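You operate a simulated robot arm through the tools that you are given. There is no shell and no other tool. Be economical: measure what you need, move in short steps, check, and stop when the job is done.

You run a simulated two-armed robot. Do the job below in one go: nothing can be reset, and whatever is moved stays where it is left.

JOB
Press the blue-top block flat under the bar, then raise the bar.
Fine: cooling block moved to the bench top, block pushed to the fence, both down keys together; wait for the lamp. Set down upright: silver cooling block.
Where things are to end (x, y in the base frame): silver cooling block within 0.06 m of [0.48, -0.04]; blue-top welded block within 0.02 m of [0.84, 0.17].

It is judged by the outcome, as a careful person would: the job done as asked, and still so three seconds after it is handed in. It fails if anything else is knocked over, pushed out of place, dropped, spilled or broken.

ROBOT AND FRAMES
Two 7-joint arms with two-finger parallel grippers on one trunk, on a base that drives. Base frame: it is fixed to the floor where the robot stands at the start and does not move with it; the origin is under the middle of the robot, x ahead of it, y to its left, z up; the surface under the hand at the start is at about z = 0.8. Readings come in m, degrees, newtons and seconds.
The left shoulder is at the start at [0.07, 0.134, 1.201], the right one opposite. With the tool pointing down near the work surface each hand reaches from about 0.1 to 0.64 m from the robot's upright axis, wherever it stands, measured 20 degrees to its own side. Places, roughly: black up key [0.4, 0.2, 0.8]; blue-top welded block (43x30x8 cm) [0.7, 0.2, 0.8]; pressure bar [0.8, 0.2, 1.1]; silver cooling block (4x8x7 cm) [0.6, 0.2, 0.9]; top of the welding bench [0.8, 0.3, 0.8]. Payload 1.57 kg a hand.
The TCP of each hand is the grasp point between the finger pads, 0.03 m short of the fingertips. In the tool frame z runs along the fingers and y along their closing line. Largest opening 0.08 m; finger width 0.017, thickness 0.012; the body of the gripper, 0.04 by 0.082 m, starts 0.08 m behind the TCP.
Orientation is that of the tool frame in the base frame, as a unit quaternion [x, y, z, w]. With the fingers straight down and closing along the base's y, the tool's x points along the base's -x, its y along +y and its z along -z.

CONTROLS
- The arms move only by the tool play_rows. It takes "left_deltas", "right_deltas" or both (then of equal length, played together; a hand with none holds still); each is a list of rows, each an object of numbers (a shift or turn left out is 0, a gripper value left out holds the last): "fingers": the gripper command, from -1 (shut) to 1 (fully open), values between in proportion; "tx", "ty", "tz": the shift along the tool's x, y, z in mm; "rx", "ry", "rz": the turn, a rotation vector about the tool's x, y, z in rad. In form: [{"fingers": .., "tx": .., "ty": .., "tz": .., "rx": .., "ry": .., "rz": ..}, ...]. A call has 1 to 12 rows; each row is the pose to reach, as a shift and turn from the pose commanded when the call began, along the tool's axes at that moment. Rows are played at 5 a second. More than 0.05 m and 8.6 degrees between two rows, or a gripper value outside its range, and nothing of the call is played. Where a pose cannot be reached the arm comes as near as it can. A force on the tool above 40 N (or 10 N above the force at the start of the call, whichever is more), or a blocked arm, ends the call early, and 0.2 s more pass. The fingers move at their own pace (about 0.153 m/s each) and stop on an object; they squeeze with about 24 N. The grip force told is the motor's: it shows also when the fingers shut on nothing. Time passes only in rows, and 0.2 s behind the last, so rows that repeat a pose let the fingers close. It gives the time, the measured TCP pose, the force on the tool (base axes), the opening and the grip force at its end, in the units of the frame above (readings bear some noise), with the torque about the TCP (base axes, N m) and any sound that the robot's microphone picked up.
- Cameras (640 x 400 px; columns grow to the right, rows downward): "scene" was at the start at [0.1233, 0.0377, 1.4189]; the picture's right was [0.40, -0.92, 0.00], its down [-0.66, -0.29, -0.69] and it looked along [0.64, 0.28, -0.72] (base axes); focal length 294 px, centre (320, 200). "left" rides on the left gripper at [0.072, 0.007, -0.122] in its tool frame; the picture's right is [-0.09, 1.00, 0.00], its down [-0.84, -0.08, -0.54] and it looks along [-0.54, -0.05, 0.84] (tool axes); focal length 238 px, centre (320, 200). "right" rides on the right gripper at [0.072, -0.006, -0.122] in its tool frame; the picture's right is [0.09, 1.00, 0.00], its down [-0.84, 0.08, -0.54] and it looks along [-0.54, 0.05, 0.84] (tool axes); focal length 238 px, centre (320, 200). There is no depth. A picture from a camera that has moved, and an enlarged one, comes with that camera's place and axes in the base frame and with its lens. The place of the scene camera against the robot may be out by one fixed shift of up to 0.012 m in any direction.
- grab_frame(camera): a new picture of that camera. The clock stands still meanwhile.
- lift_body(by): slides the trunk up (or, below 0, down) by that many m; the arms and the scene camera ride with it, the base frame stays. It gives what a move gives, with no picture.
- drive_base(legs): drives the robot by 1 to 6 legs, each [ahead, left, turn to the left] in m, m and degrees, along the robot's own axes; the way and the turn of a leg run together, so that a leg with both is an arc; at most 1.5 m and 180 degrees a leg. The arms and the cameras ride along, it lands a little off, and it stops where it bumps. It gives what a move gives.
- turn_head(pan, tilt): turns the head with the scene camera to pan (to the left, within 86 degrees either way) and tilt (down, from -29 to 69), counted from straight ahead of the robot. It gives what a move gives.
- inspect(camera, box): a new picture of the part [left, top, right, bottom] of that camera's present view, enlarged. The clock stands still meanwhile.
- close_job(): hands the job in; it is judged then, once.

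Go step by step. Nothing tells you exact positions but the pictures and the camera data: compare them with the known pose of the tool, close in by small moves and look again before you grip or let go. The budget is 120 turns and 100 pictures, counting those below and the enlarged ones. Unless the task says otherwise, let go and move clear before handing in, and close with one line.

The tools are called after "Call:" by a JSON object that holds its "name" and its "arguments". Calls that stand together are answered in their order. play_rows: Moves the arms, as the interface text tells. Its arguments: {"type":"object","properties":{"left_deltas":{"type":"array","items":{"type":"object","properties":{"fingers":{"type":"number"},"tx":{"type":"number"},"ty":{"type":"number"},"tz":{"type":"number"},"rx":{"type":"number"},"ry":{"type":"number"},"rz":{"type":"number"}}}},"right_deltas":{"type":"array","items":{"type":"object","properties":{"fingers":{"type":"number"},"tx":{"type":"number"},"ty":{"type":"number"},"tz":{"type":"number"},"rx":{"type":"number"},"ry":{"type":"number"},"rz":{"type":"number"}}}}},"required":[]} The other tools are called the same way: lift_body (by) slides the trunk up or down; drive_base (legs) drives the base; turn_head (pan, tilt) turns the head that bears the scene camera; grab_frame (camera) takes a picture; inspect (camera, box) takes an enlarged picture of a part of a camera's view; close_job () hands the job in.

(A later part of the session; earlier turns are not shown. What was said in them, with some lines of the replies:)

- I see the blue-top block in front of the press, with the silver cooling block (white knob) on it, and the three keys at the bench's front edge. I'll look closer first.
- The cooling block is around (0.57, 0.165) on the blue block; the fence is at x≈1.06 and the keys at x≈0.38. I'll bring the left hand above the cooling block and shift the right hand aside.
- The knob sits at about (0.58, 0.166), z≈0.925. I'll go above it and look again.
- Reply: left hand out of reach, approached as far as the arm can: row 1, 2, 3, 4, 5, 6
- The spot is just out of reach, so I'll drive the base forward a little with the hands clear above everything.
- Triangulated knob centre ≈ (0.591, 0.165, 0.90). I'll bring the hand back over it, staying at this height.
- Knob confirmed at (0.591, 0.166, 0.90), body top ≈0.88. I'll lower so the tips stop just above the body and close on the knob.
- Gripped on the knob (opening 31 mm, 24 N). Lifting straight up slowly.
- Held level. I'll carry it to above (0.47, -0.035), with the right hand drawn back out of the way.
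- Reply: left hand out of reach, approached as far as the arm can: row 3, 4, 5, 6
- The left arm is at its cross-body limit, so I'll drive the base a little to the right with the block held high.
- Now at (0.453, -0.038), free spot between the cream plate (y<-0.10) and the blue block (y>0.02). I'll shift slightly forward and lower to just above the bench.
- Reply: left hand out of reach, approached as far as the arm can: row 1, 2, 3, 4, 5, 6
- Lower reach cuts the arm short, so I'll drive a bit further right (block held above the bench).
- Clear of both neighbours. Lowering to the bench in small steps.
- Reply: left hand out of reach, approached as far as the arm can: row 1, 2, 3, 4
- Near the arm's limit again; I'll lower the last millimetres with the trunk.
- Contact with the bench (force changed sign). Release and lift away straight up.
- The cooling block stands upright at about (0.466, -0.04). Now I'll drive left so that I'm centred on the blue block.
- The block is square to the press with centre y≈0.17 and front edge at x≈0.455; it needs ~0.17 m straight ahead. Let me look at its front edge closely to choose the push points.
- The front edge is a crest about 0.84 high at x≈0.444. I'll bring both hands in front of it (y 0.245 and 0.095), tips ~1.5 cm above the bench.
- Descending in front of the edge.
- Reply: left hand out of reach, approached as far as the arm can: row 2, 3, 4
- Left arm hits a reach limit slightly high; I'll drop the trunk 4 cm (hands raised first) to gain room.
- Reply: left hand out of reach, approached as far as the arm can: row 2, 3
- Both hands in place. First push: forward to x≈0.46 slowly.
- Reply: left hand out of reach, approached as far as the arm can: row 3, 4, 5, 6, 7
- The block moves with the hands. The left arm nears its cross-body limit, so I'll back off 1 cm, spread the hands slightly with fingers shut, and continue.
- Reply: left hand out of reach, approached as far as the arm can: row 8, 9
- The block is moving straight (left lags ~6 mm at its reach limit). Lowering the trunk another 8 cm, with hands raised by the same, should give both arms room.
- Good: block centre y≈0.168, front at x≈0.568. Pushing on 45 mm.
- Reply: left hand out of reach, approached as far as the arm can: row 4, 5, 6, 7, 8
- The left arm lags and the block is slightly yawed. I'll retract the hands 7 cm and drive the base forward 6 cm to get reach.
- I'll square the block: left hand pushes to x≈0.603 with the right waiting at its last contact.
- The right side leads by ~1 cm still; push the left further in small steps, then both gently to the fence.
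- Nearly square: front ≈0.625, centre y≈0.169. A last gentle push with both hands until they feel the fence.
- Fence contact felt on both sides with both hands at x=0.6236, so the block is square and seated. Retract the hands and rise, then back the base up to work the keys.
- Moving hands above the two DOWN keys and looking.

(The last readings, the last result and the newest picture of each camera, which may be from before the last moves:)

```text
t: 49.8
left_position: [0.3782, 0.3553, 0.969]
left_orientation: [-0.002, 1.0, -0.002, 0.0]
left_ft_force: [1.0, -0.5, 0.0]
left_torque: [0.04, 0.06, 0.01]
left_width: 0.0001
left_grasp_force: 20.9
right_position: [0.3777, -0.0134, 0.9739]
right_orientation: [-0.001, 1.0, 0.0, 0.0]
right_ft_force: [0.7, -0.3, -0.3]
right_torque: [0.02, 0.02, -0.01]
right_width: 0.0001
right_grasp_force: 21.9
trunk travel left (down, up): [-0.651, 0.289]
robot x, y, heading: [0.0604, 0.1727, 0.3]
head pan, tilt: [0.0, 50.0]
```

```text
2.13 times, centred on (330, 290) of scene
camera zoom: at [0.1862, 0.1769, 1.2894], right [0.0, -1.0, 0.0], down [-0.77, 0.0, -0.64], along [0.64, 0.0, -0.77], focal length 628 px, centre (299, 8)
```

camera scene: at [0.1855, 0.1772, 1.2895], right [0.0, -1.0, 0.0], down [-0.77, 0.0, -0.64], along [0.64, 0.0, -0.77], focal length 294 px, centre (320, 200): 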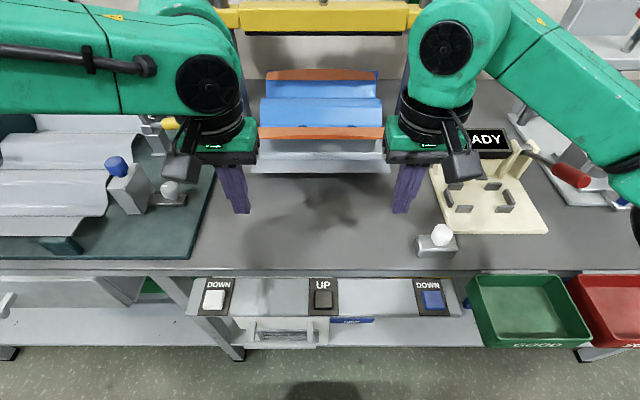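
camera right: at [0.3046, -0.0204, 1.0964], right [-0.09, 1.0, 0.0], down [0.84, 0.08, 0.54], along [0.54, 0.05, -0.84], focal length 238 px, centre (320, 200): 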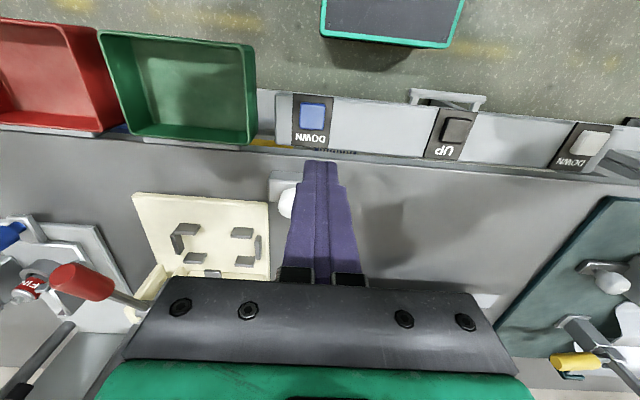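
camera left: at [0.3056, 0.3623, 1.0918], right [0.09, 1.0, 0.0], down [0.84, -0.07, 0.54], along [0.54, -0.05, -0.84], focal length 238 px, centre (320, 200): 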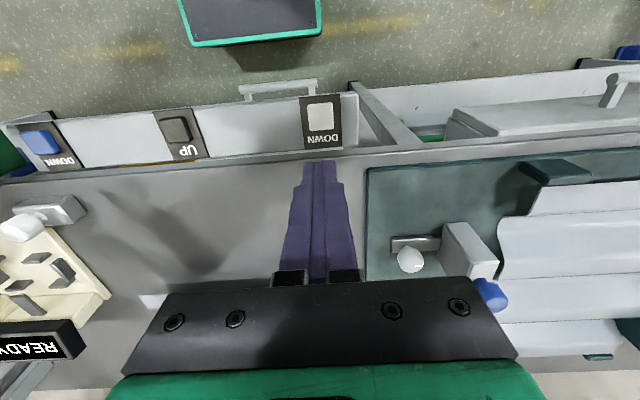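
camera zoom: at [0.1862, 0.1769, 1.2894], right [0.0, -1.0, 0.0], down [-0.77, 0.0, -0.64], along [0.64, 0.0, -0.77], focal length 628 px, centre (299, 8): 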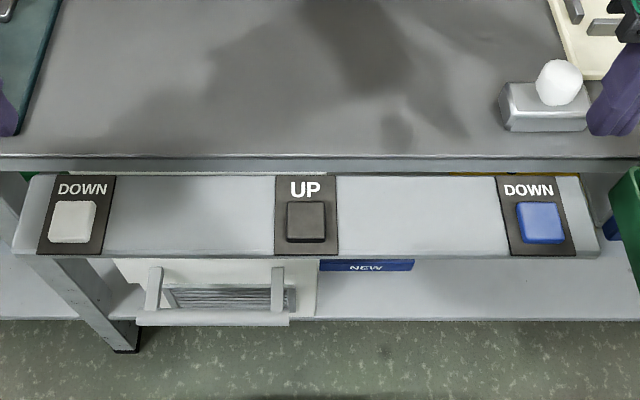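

White key ≈ (0.378, 0.355), blue ≈ (0.378, -0.022), tops at z≈0.79. I'll lower both to just above.

Call:
{"name": "play_rows", "arguments": {"left_deltas": [{"tz": 40}, {"tz": 80}, {"tz": 115}, {"tz": 132}, {"tz": 132}], "right_deltas": [{"tz": 42, "ty": -8}, {"tz": 84, "ty": -8}, {"tz": 119, "ty": -8}, {"tz": 137, "ty": -8}, {"tz": 137, "ty": -8}]}}

Call:
{"name": "grab_frame", "arguments": {"camera": "left"}}

Call:
{"name": "grab_frame", "arguments": {"camera": "right"}}

Call:
{"name": "inspect", "arguments": {"camera": "scene", "box": [180, 200, 480, 360]}}

```text
t: 51.0
left_position: [0.397, 0.3545, 0.8403]
left_orientation: [-0.002, 1.0, -0.002, 0.0]
left_ft_force: [0.1, 0.2, -0.6]
left_torque: [0.0, 0.02, 0.03]
left_width: 0.0001
left_grasp_force: 21.6
left hand out of reach, approached as far as the arm can: row 2, 3, 4, 5
right_position: [0.3791, -0.0206, 0.8358]
right_orientation: [-0.001, 1.0, -0.001, 0.002]
right_ft_force: [0.7, -0.2, -0.3]
right_torque: [-0.02, 0.02, -0.07]
right_width: 0.0
right_grasp_force: 21.4
trunk travel left (down, up): [-0.651, 0.289]
robot x, y, heading: [0.0599, 0.1707, 0.1]
head pan, tilt: [0.0, 50.0]
```

```text
30 pictures are left
camera left: at [0.3248, 0.3619, 0.9614], right [0.09, 1.0, 0.0], down [0.84, -0.07, 0.54], along [0.54, -0.05, -0.84], focal length 238 px, centre (320, 200)
```

left: 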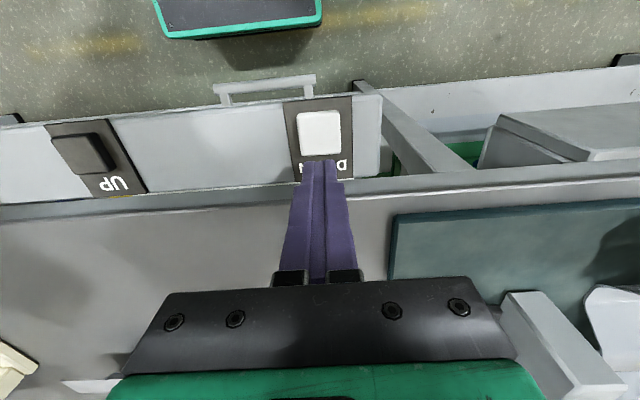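

```text
29 pictures are left
camera right: at [0.3055, -0.0271, 0.9584], right [-0.09, 1.0, 0.0], down [0.84, 0.08, 0.54], along [0.54, 0.05, -0.84], focal length 238 px, centre (320, 200)
```

right: 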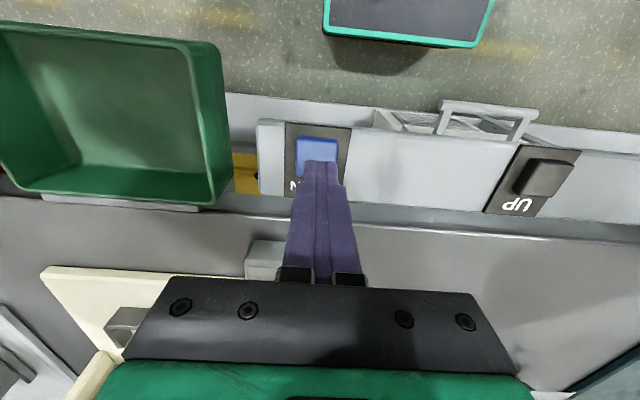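

```text
2.13 times, centred on (330, 280) of scene
camera zoom: at [0.1848, 0.178, 1.2895], right [0.0, -1.0, 0.0], down [-0.77, 0.0, -0.64], along [0.64, 0.0, -0.77], focal length 628 px, centre (299, 29)
```

zoom: 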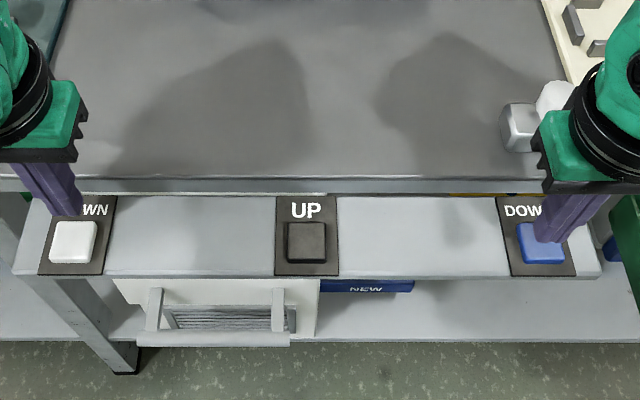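

The left arm can't quite reach the key row from here; raise slightly and back the base up 8 cm.

Call:
{"name": "play_rows", "arguments": {"left_deltas": [{"tz": -30}, {"tz": -60}, {"tz": -60}], "right_deltas": [{"tz": -30}, {"tz": -60}, {"tz": -60}]}}

Call:
{"name": "drive_base", "arguments": {"legs": [[-0.1, 0, 0]]}}

```text
t: 51.8
left_position: [0.3964, 0.3546, 0.9005]
left_orientation: [-0.002, 1.0, 0.0, 0.001]
left_ft_force: [-1.4, 0.2, -0.7]
left_torque: [0.02, 0.05, -0.01]
left_width: 0.0
left_grasp_force: 21.1
right_position: [0.3777, -0.0208, 0.8969]
right_orientation: [-0.001, 1.0, 0.001, 0.0]
right_ft_force: [0.5, 0.8, 0.1]
right_torque: [0.04, 0.01, -0.01]
right_width: 0.0
right_grasp_force: 21.8
trunk travel left (down, up): [-0.651, 0.289]
robot x, y, heading: [0.0607, 0.1714, 0.3]
head pan, tilt: [0.0, 50.0]
```

```text
t: 53.0
left_position: [0.2929, 0.3572, 0.9002]
left_orientation: [-0.002, 1.0, -0.002, 0.001]
left_ft_force: [-0.1, -0.6, -0.4]
left_torque: [-0.02, -0.05, 0.03]
left_width: 0.0
left_grasp_force: 21.3
right_position: [0.2768, -0.0216, 0.8963]
right_orientation: [-0.001, 1.0, 0.0, 0.0]
right_ft_force: [-0.7, 0.2, 0.0]
right_torque: [-0.01, 0.0, 0.04]
right_width: 0.0
right_grasp_force: 20.9
trunk travel left (down, up): [-0.651, 0.289]
robot x, y, heading: [-0.046, 0.1739, 0.3]
head pan, tilt: [0.0, 50.0]
```

Call:
{"name": "play_rows", "arguments": {"left_deltas": [{"tx": -40, "ty": -2}, {"tx": -81, "ty": -2}, {"tx": -81, "ty": -2, "tz": 30}, {"tx": -81, "ty": -2, "tz": 57}, {"tx": -81, "ty": -2, "tz": 57}], "right_deltas": [{"tx": -48, "ty": -2}, {"tx": -97, "ty": -2}, {"tx": -97, "ty": -2, "tz": 28}, {"tx": -97, "ty": -2, "tz": 53}, {"tx": -97, "ty": -2, "tz": 53}]}}

Call:
{"name": "inspect", "arguments": {"camera": "left", "box": [240, 80, 400, 220]}}

Call:
{"name": "inspect", "arguments": {"camera": "right", "box": [240, 80, 400, 220]}}

Call:
{"name": "grab_frame", "arguments": {"camera": "scene"}}

```text
t: 54.2
left_position: [0.3751, 0.3528, 0.8432]
left_orientation: [-0.002, 1.0, -0.002, 0.0]
left_ft_force: [-0.4, 0.1, -0.3]
left_torque: [-0.02, 0.0, 0.01]
left_width: 0.0
left_grasp_force: 21.5
right_position: [0.3696, -0.0222, 0.8428]
right_orientation: [-0.002, 1.0, 0.0, 0.001]
right_ft_force: [0.6, 0.5, -0.2]
right_torque: [0.0, -0.03, 0.0]
right_width: 0.0
right_grasp_force: 21.1
trunk travel left (down, up): [-0.651, 0.289]
robot x, y, heading: [-0.0475, 0.1662, 0.2]
head pan, tilt: [0.0, 50.0]
```

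```text
2.86 times, centred on (320, 150) of left
camera zoom: at [0.303, 0.3594, 0.9652], right [0.09, 1.0, 0.0], down [0.84, -0.07, 0.54], along [0.54, -0.05, -0.84], focal length 681 px, centre (320, 343)
```

zoom: 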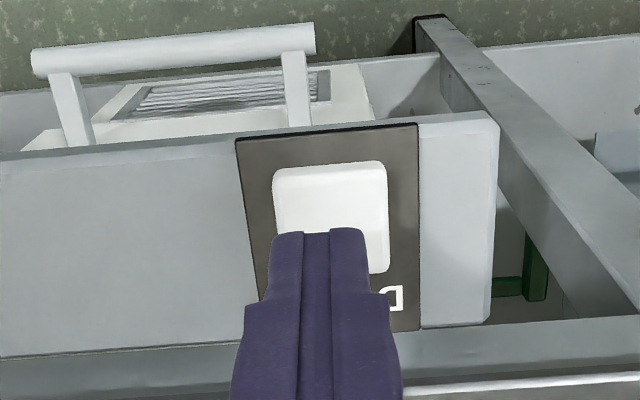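

```text
2.86 times, centred on (320, 150) of right
camera zoom: at [0.2981, -0.028, 0.9645], right [-0.1, 1.0, 0.0], down [0.84, 0.08, 0.54], along [0.54, 0.05, -0.84], focal length 681 px, centre (320, 343)
```

zoom: 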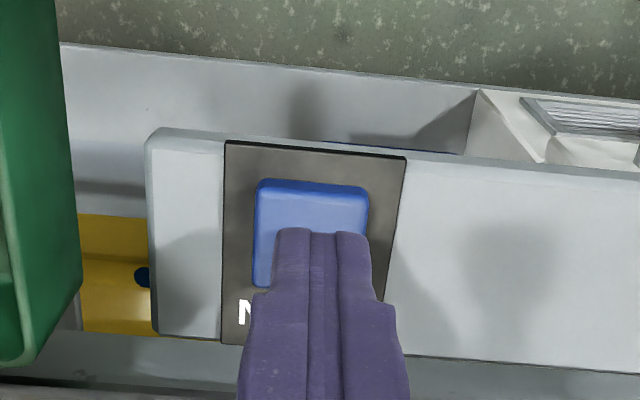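

```text
25 pictures are left
camera scene: at [0.0821, 0.1771, 1.2896], right [0.0, -1.0, 0.0], down [-0.77, 0.0, -0.64], along [0.64, 0.0, -0.77], focal length 294 px, centre (320, 200)
```

scene: 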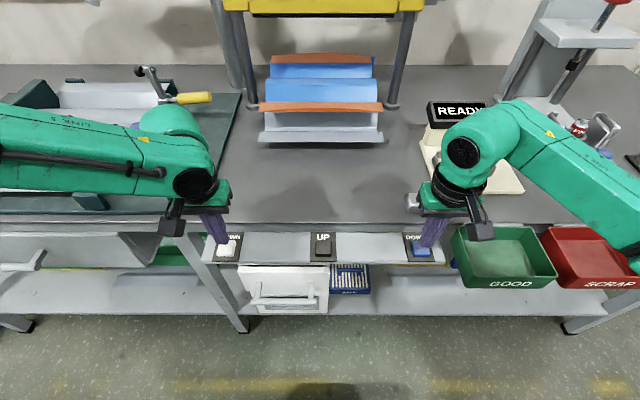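

Tips are over both key centres. I'll tilt the head up to watch the bar and lamp, then press both keys together.

Call:
{"name": "turn_head", "arguments": {"pan": 0, "tilt": 18}}

Call:
{"name": "play_rows", "arguments": {"left_deltas": [{"tz": 8, "ty": 2}, {"tz": 15, "ty": 2}, {"tz": 19, "ty": 2}, {"tz": 22, "ty": 2}, {"tz": 25, "ty": 2}, {"tz": 28, "ty": 2}, {"tz": 28, "ty": 2}], "right_deltas": [{"tz": 8, "tx": -3}, {"tz": 15, "tx": -3}, {"tz": 19, "tx": -3}, {"tz": 22, "tx": -3}, {"tz": 25, "tx": -3}, {"tz": 28, "tx": -3}, {"tz": 28, "tx": -3}]}}

Call:
{"name": "grab_frame", "arguments": {"camera": "scene"}}

```text
t: 55.2
left_position: [0.3769, 0.3513, 0.8446]
left_orientation: [-0.002, 1.0, -0.001, 0.0]
left_ft_force: [-0.4, 0.8, 0.1]
left_torque: [0.0, -0.02, 0.0]
left_width: 0.0
left_grasp_force: 21.4
right_position: [0.3707, -0.0218, 0.8426]
right_orientation: [-0.002, 1.0, 0.0, 0.001]
right_ft_force: [-0.1, 0.6, 0.0]
right_torque: [0.0, -0.03, -0.02]
right_width: 0.0
right_grasp_force: 21.5
trunk travel left (down, up): [-0.651, 0.289]
robot x, y, heading: [-0.0436, 0.1711, 0.3]
head pan, tilt: [0.0, 18.0]
```

```text
t: 56.8
left_position: [0.3738, 0.3559, 0.815]
left_orientation: [-0.003, 1.0, -0.002, 0.001]
left_ft_force: [0.0, 0.5, 0.6]
left_torque: [-0.03, 0.0, 0.0]
left_width: 0.0001
left_grasp_force: 20.7
right_position: [0.3761, -0.0227, 0.8143]
right_orientation: [-0.001, 1.0, 0.0, 0.0]
right_ft_force: [0.0, -0.5, 0.7]
right_torque: [0.01, 0.0, 0.0]
right_width: 0.0001
right_grasp_force: 20.7
trunk travel left (down, up): [-0.651, 0.289]
robot x, y, heading: [-0.0442, 0.1718, 0.1]
head pan, tilt: [0.0, 18.0]
```

```text
24 pictures are left
camera scene: at [0.099, 0.1771, 1.3384], right [0.0, -1.0, 0.0], down [-0.31, 0.0, -0.95], along [0.95, 0.0, -0.31], focal length 294 px, centre (320, 200)
```

scene: 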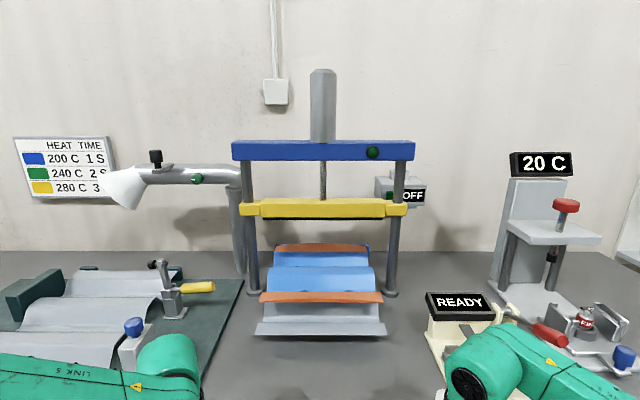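

No real contact yet (≈0.6 N). Pressing on in 2–3 mm steps with both hands.

Call:
{"name": "play_rows", "arguments": {"left_deltas": [{"tz": 3}, {"tz": 5}, {"tz": 7}, {"tz": 9}, {"tz": 9}], "right_deltas": [{"tz": 3}, {"tz": 5}, {"tz": 7}, {"tz": 9}, {"tz": 9}]}}

Call:
{"name": "grab_frame", "arguments": {"camera": "scene"}}

```text
t: 58.0
left_position: [0.3733, 0.3553, 0.8092]
left_orientation: [-0.002, 1.0, -0.002, 0.005]
left_ft_force: [11.7, 4.9, 22.0]
left_torque: [0.13, -0.27, -0.02]
left_width: 0.0
left_grasp_force: 21.6
right_position: [0.3747, -0.0226, 0.8083]
right_orientation: [-0.001, 1.0, 0.0, 0.004]
right_ft_force: [2.6, -7.6, 26.8]
right_torque: [-0.2, -0.06, 0.05]
right_width: 0.0002
right_grasp_force: 21.4
trunk travel left (down, up): [-0.651, 0.289]
robot x, y, heading: [-0.044, 0.171, 0.1]
head pan, tilt: [0.0, 18.0]
heard: click, click
```

```text
23 pictures are left
camera scene: at [0.0955, 0.1769, 1.3393], right [0.0, -1.0, 0.0], down [-0.31, 0.0, -0.95], along [0.95, 0.0, -0.31], focal length 294 px, centre (320, 200)
```

scene: 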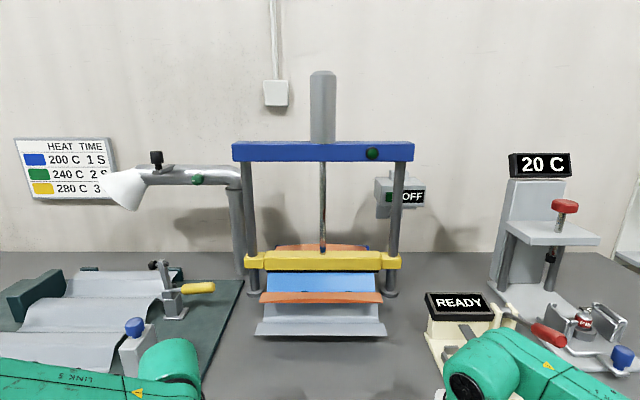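

Two clicks, and the bar is coming down. Holding both keys.

Call:
{"name": "play_rows", "arguments": {"left_deltas": [{}, {}, {}, {}, {}], "right_deltas": [{}, {}, {}, {}, {}]}}

Call:
{"name": "inspect", "arguments": {"camera": "scene", "box": [200, 110, 460, 350]}}

```text
t: 59.2
left_position: [0.3739, 0.356, 0.8085]
left_orientation: [-0.002, 1.0, -0.001, 0.003]
left_ft_force: [12.1, 4.8, 27.1]
left_torque: [0.11, -0.35, 0.0]
left_width: 0.0
left_grasp_force: 21.3
right_position: [0.374, -0.022, 0.807]
right_orientation: [-0.001, 1.0, 0.001, 0.002]
right_ft_force: [7.8, -8.2, 31.2]
right_torque: [-0.28, -0.17, -0.02]
right_width: 0.0
right_grasp_force: 21.5
trunk travel left (down, up): [-0.651, 0.289]
robot x, y, heading: [-0.0436, 0.1696, 0.1]
head pan, tilt: [0.0, 18.0]
```

```text
1.67 times, centred on (330, 230) of scene
camera zoom: at [0.0954, 0.1762, 1.339], right [0.0, -1.0, 0.0], down [-0.31, 0.0, -0.95], along [0.95, 0.0, -0.31], focal length 491 px, centre (303, 150)
```

zoom: 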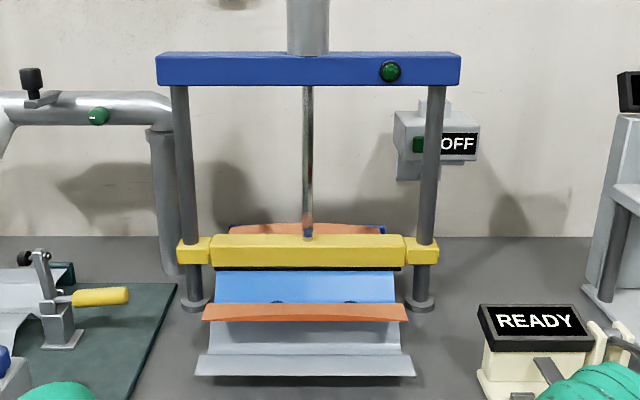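

Call:
{"name": "play_rows", "arguments": {"left_deltas": [{}, {}, {}, {}, {}, {}, {}, {}, {}, {}], "right_deltas": [{}, {}, {}, {}, {}, {}, {}, {}, {}, {}]}}

Call:
{"name": "inspect", "arguments": {"camera": "scene", "box": [200, 110, 460, 350]}}

```text
t: 61.4
left_position: [0.3724, 0.3536, 0.8077]
left_orientation: [-0.001, 1.0, -0.002, 0.002]
left_ft_force: [8.8, -1.3, 27.4]
left_torque: [-0.02, -0.28, 0.01]
left_width: 0.0
left_grasp_force: 21.4
right_position: [0.375, -0.0223, 0.8082]
right_orientation: [-0.001, 1.0, 0.0, 0.002]
right_ft_force: [9.5, -4.0, 29.4]
right_torque: [-0.09, -0.23, 0.02]
right_width: 0.0003
right_grasp_force: 21.2
trunk travel left (down, up): [-0.651, 0.289]
robot x, y, heading: [-0.0439, 0.1695, 0.3]
head pan, tilt: [0.0, 18.0]
```

```text
1.67 times, centred on (330, 230) of scene
camera zoom: at [0.095, 0.1763, 1.339], right [0.0, -1.0, 0.0], down [-0.31, 0.0, -0.95], along [0.95, 0.0, -0.31], focal length 491 px, centre (303, 150)
```

zoom: 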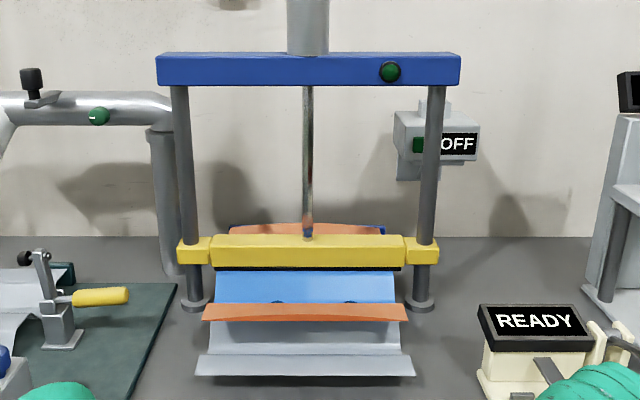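

The bar is down and still; the lamp is not lit yet. Keep holding.

Call:
{"name": "play_rows", "arguments": {"left_deltas": [{}, {}, {}, {}, {}, {}, {}, {}, {}, {}, {}, {}], "right_deltas": [{}, {}, {}, {}, {}, {}, {}, {}, {}, {}, {}, {}]}}

Call:
{"name": "inspect", "arguments": {"camera": "scene", "box": [200, 110, 460, 350]}}

```text
t: 64.0
left_position: [0.3731, 0.3553, 0.8084]
left_orientation: [-0.002, 1.0, -0.002, 0.003]
left_ft_force: [6.3, -2.3, 26.3]
left_torque: [-0.08, -0.22, 0.02]
left_width: 0.0002
left_grasp_force: 21.3
right_position: [0.374, -0.0226, 0.8093]
right_orientation: [-0.001, 1.0, 0.0, 0.004]
right_ft_force: [9.5, -0.8, 29.6]
right_torque: [-0.03, -0.23, -0.03]
right_width: 0.0
right_grasp_force: 21.4
trunk travel left (down, up): [-0.651, 0.289]
robot x, y, heading: [-0.041, 0.1692, 0.2]
head pan, tilt: [0.0, 18.0]
```

```text
1.67 times, centred on (330, 230) of scene
camera zoom: at [0.0946, 0.1765, 1.339], right [0.0, -1.0, 0.0], down [-0.31, 0.0, -0.95], along [0.95, 0.0, -0.31], focal length 491 px, centre (303, 150)
```

zoom: 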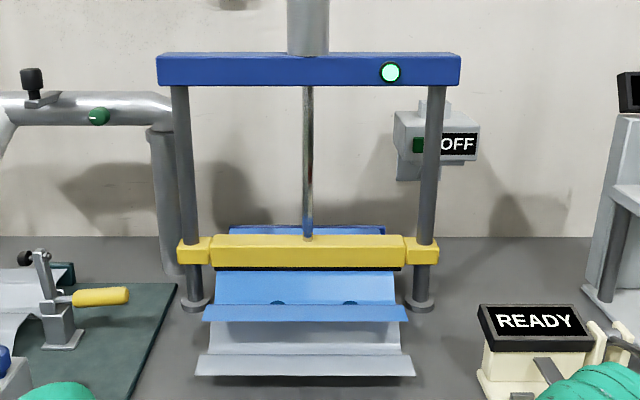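

The lamp is lit and the strips have cooled to blue. Release both keys, then shift the base left so the right hand is over the UP key.

Call:
{"name": "play_rows", "arguments": {"left_deltas": [{"tz": -20}, {"tz": -50}, {"tz": -90}, {"tz": -130}, {"tz": -130}], "right_deltas": [{"tz": -20}, {"tz": -50}, {"tz": -90}, {"tz": -90}, {"tz": -90}]}}

Call:
{"name": "drive_base", "arguments": {"legs": [[0, 0.192, 0]]}}

Call:
{"name": "grab_frame", "arguments": {"camera": "right"}}

Call:
{"name": "grab_frame", "arguments": {"camera": "scene"}}

```text
t: 65.2
left_position: [0.3749, 0.3598, 0.939]
left_orientation: [-0.001, 1.0, -0.002, 0.0]
left_ft_force: [0.3, 0.2, -0.9]
left_torque: [-0.01, 0.04, 0.01]
left_width: 0.0002
left_grasp_force: 20.8
right_position: [0.3775, -0.0203, 0.8958]
right_orientation: [-0.001, 1.0, 0.0, 0.0]
right_ft_force: [0.1, 0.9, 0.1]
right_torque: [0.03, -0.02, 0.03]
right_width: 0.0001
right_grasp_force: 21.5
trunk travel left (down, up): [-0.651, 0.289]
robot x, y, heading: [-0.0425, 0.1707, 0.1]
head pan, tilt: [0.0, 18.0]
```

```text
t: 66.7
left_position: [0.3732, 0.5444, 0.9381]
left_orientation: [-0.002, 1.0, -0.001, 0.001]
left_ft_force: [0.0, -0.9, -0.4]
left_torque: [-0.01, -0.01, 0.0]
left_width: 0.0
left_grasp_force: 21.0
right_position: [0.3767, 0.1654, 0.8949]
right_orientation: [-0.001, 1.0, 0.0, 0.0]
right_ft_force: [-0.7, 0.5, 0.2]
right_torque: [-0.02, 0.01, 0.01]
right_width: 0.0
right_grasp_force: 21.6
trunk travel left (down, up): [-0.651, 0.289]
robot x, y, heading: [-0.0463, 0.3587, 0.0]
head pan, tilt: [0.0, 18.0]
```

```text
19 pictures are left
camera right: at [0.3039, 0.1591, 1.0178], right [-0.1, 1.0, 0.0], down [0.84, 0.08, 0.54], along [0.54, 0.05, -0.84], focal length 238 px, centre (320, 200)
```

right: 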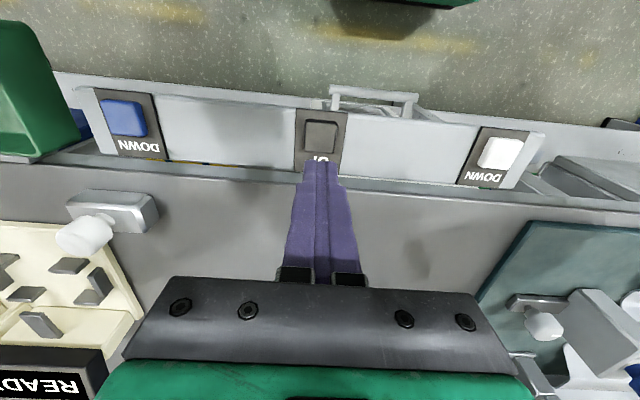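

```text
18 pictures are left
camera scene: at [0.0985, 0.3635, 1.3384], right [0.0, -1.0, 0.0], down [-0.31, 0.0, -0.95], along [0.95, 0.0, -0.31], focal length 294 px, centre (320, 200)
```

scene: 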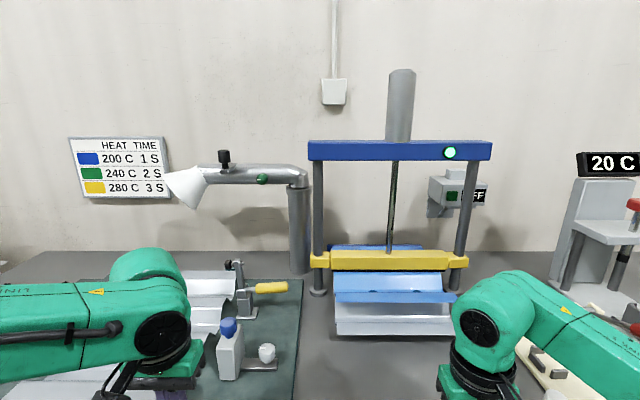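

UP key at about (0.376, 0.166), right under the hand. Pressing it.

Call:
{"name": "play_rows", "arguments": {"right_deltas": [{"tz": 40}, {"tz": 72}, {"tz": 78}, {"tz": 82}, {"tz": 85}, {"tz": 88}, {"tz": 88}, {"tz": 88}]}}

Call:
{"name": "grab_frame", "arguments": {"camera": "scene"}}

```text
t: 68.5
left_position: [0.3714, 0.5452, 0.938]
left_orientation: [-0.003, 1.0, -0.002, 0.002]
left_ft_force: [0.7, 0.4, 0.9]
left_torque: [0.0, -0.01, 0.04]
left_width: 0.0
left_grasp_force: 21.1
right_position: [0.3766, 0.1646, 0.8094]
right_orientation: [-0.001, 1.0, -0.001, 0.002]
right_ft_force: [4.6, -1.1, 14.6]
right_torque: [-0.03, -0.14, 0.04]
right_width: 0.0
right_grasp_force: 21.1
trunk travel left (down, up): [-0.651, 0.289]
robot x, y, heading: [-0.0417, 0.3567, 0.3]
head pan, tilt: [0.0, 18.0]
heard: click
```

```text
17 pictures are left
camera scene: at [0.0973, 0.3647, 1.3386], right [0.0, -1.0, 0.0], down [-0.31, 0.0, -0.95], along [0.95, 0.0, -0.31], focal length 294 px, centre (320, 200)
```

scene: 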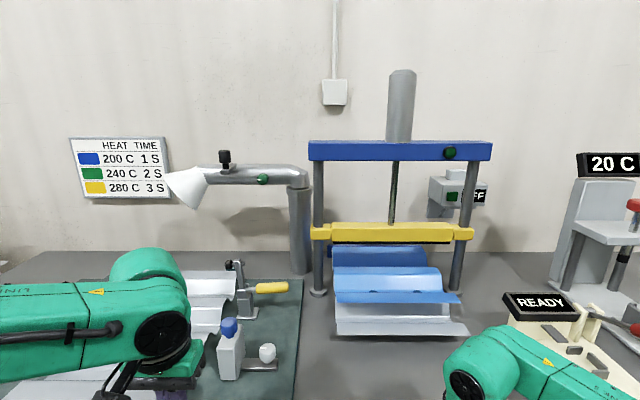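

The bar is rising. Hold the key until it is fully up.

Call:
{"name": "play_rows", "arguments": {"right_deltas": [{}, {}, {}, {}, {}, {}, {}, {}, {}]}}

Call:
{"name": "grab_frame", "arguments": {"camera": "scene"}}

```text
t: 70.5
left_position: [0.3729, 0.5458, 0.9379]
left_orientation: [-0.002, 1.0, -0.002, 0.001]
left_ft_force: [-0.2, -0.5, -0.3]
left_torque: [0.01, -0.02, 0.01]
left_width: 0.0
left_grasp_force: 20.9
right_position: [0.3758, 0.1642, 0.8107]
right_orientation: [-0.001, 1.0, 0.0, 0.001]
right_ft_force: [7.0, -1.9, 17.1]
right_torque: [-0.06, -0.21, -0.01]
right_width: 0.0
right_grasp_force: 20.7
trunk travel left (down, up): [-0.651, 0.289]
robot x, y, heading: [-0.0458, 0.3612, 0.2]
head pan, tilt: [0.0, 18.0]
```

```text
16 pictures are left
camera scene: at [0.0975, 0.3649, 1.3385], right [0.0, -1.0, 0.0], down [-0.31, 0.0, -0.95], along [0.95, 0.0, -0.31], focal length 294 px, centre (320, 200)
```

scene: 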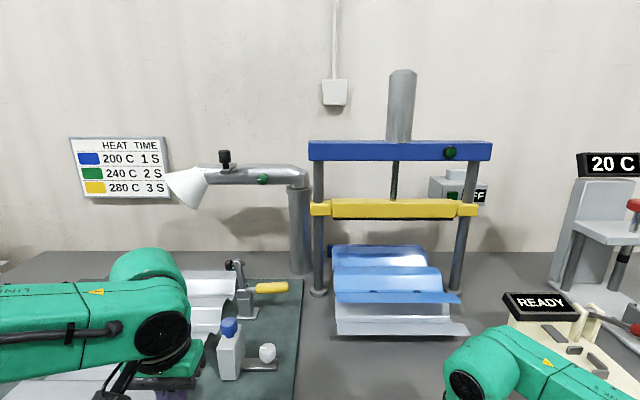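

The bar is back at its top position. Release the key, lift clear and check the final state.

Call:
{"name": "play_rows", "arguments": {"right_deltas": [{"tz": -20}, {"tz": -50}, {"tz": -90}, {"tz": -130}, {"tz": -130}]}}

Call:
{"name": "turn_head", "arguments": {"pan": -15, "tilt": 35}}

Call:
{"name": "grab_frame", "arguments": {"camera": "scene"}}

```text
t: 71.7
left_position: [0.3729, 0.5452, 0.9375]
left_orientation: [-0.002, 1.0, -0.002, 0.001]
left_ft_force: [-0.3, -0.7, -0.8]
left_torque: [-0.02, 0.03, -0.02]
left_width: 0.0
left_grasp_force: 21.5
right_position: [0.376, 0.1635, 0.9388]
right_orientation: [-0.003, 1.0, 0.0, 0.0]
right_ft_force: [0.5, -0.2, -0.8]
right_torque: [-0.01, -0.02, 0.01]
right_width: 0.0
right_grasp_force: 21.2
trunk travel left (down, up): [-0.651, 0.289]
robot x, y, heading: [-0.0444, 0.3613, 0.3]
head pan, tilt: [0.0, 18.0]
```

```text
t: 72.5
left_position: [0.3732, 0.5438, 0.9375]
left_orientation: [-0.003, 1.0, -0.001, 0.001]
left_ft_force: [0.6, -0.5, 0.5]
left_torque: [0.06, -0.01, -0.02]
left_width: 0.0
left_grasp_force: 21.1
right_position: [0.3756, 0.1643, 0.9376]
right_orientation: [-0.002, 1.0, 0.0, 0.0]
right_ft_force: [0.2, 0.0, 1.4]
right_torque: [-0.03, -0.02, -0.03]
right_width: 0.0001
right_grasp_force: 21.2
trunk travel left (down, up): [-0.651, 0.289]
robot x, y, heading: [-0.0427, 0.3608, 0.5]
head pan, tilt: [-15.0, 35.0]
```

```text
15 pictures are left
camera scene: at [0.0903, 0.3413, 1.3113], right [-0.25, -0.97, 0.0], down [-0.55, 0.15, -0.82], along [0.79, -0.21, -0.57], focal length 294 px, centre (320, 200)
```

scene: 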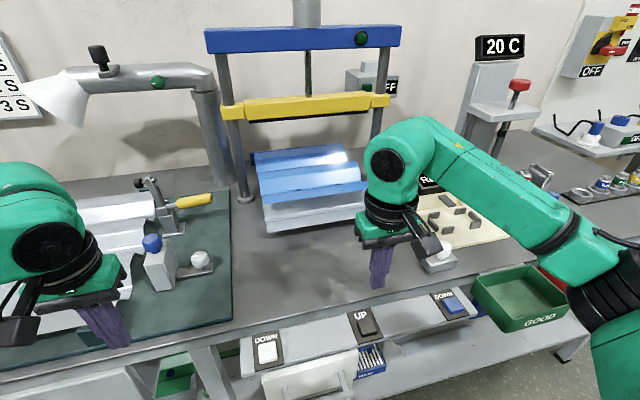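

The block has been pressed and sits square at the fence, the bar is up, the cooling block stands upright on the bench, and both hands are clear. Handing in.

Call:
{"name": "close_job", "arguments": {}}

```text
The job is handed in.
```

I pressed the blue-top block flat under the bar, held both down keys until the lamp lit, then raised the bar. By my measurements the block ended square against the fence near (0.845, 0.17). The silver cooling block stands upright on the bench near (0.466, -0.04).
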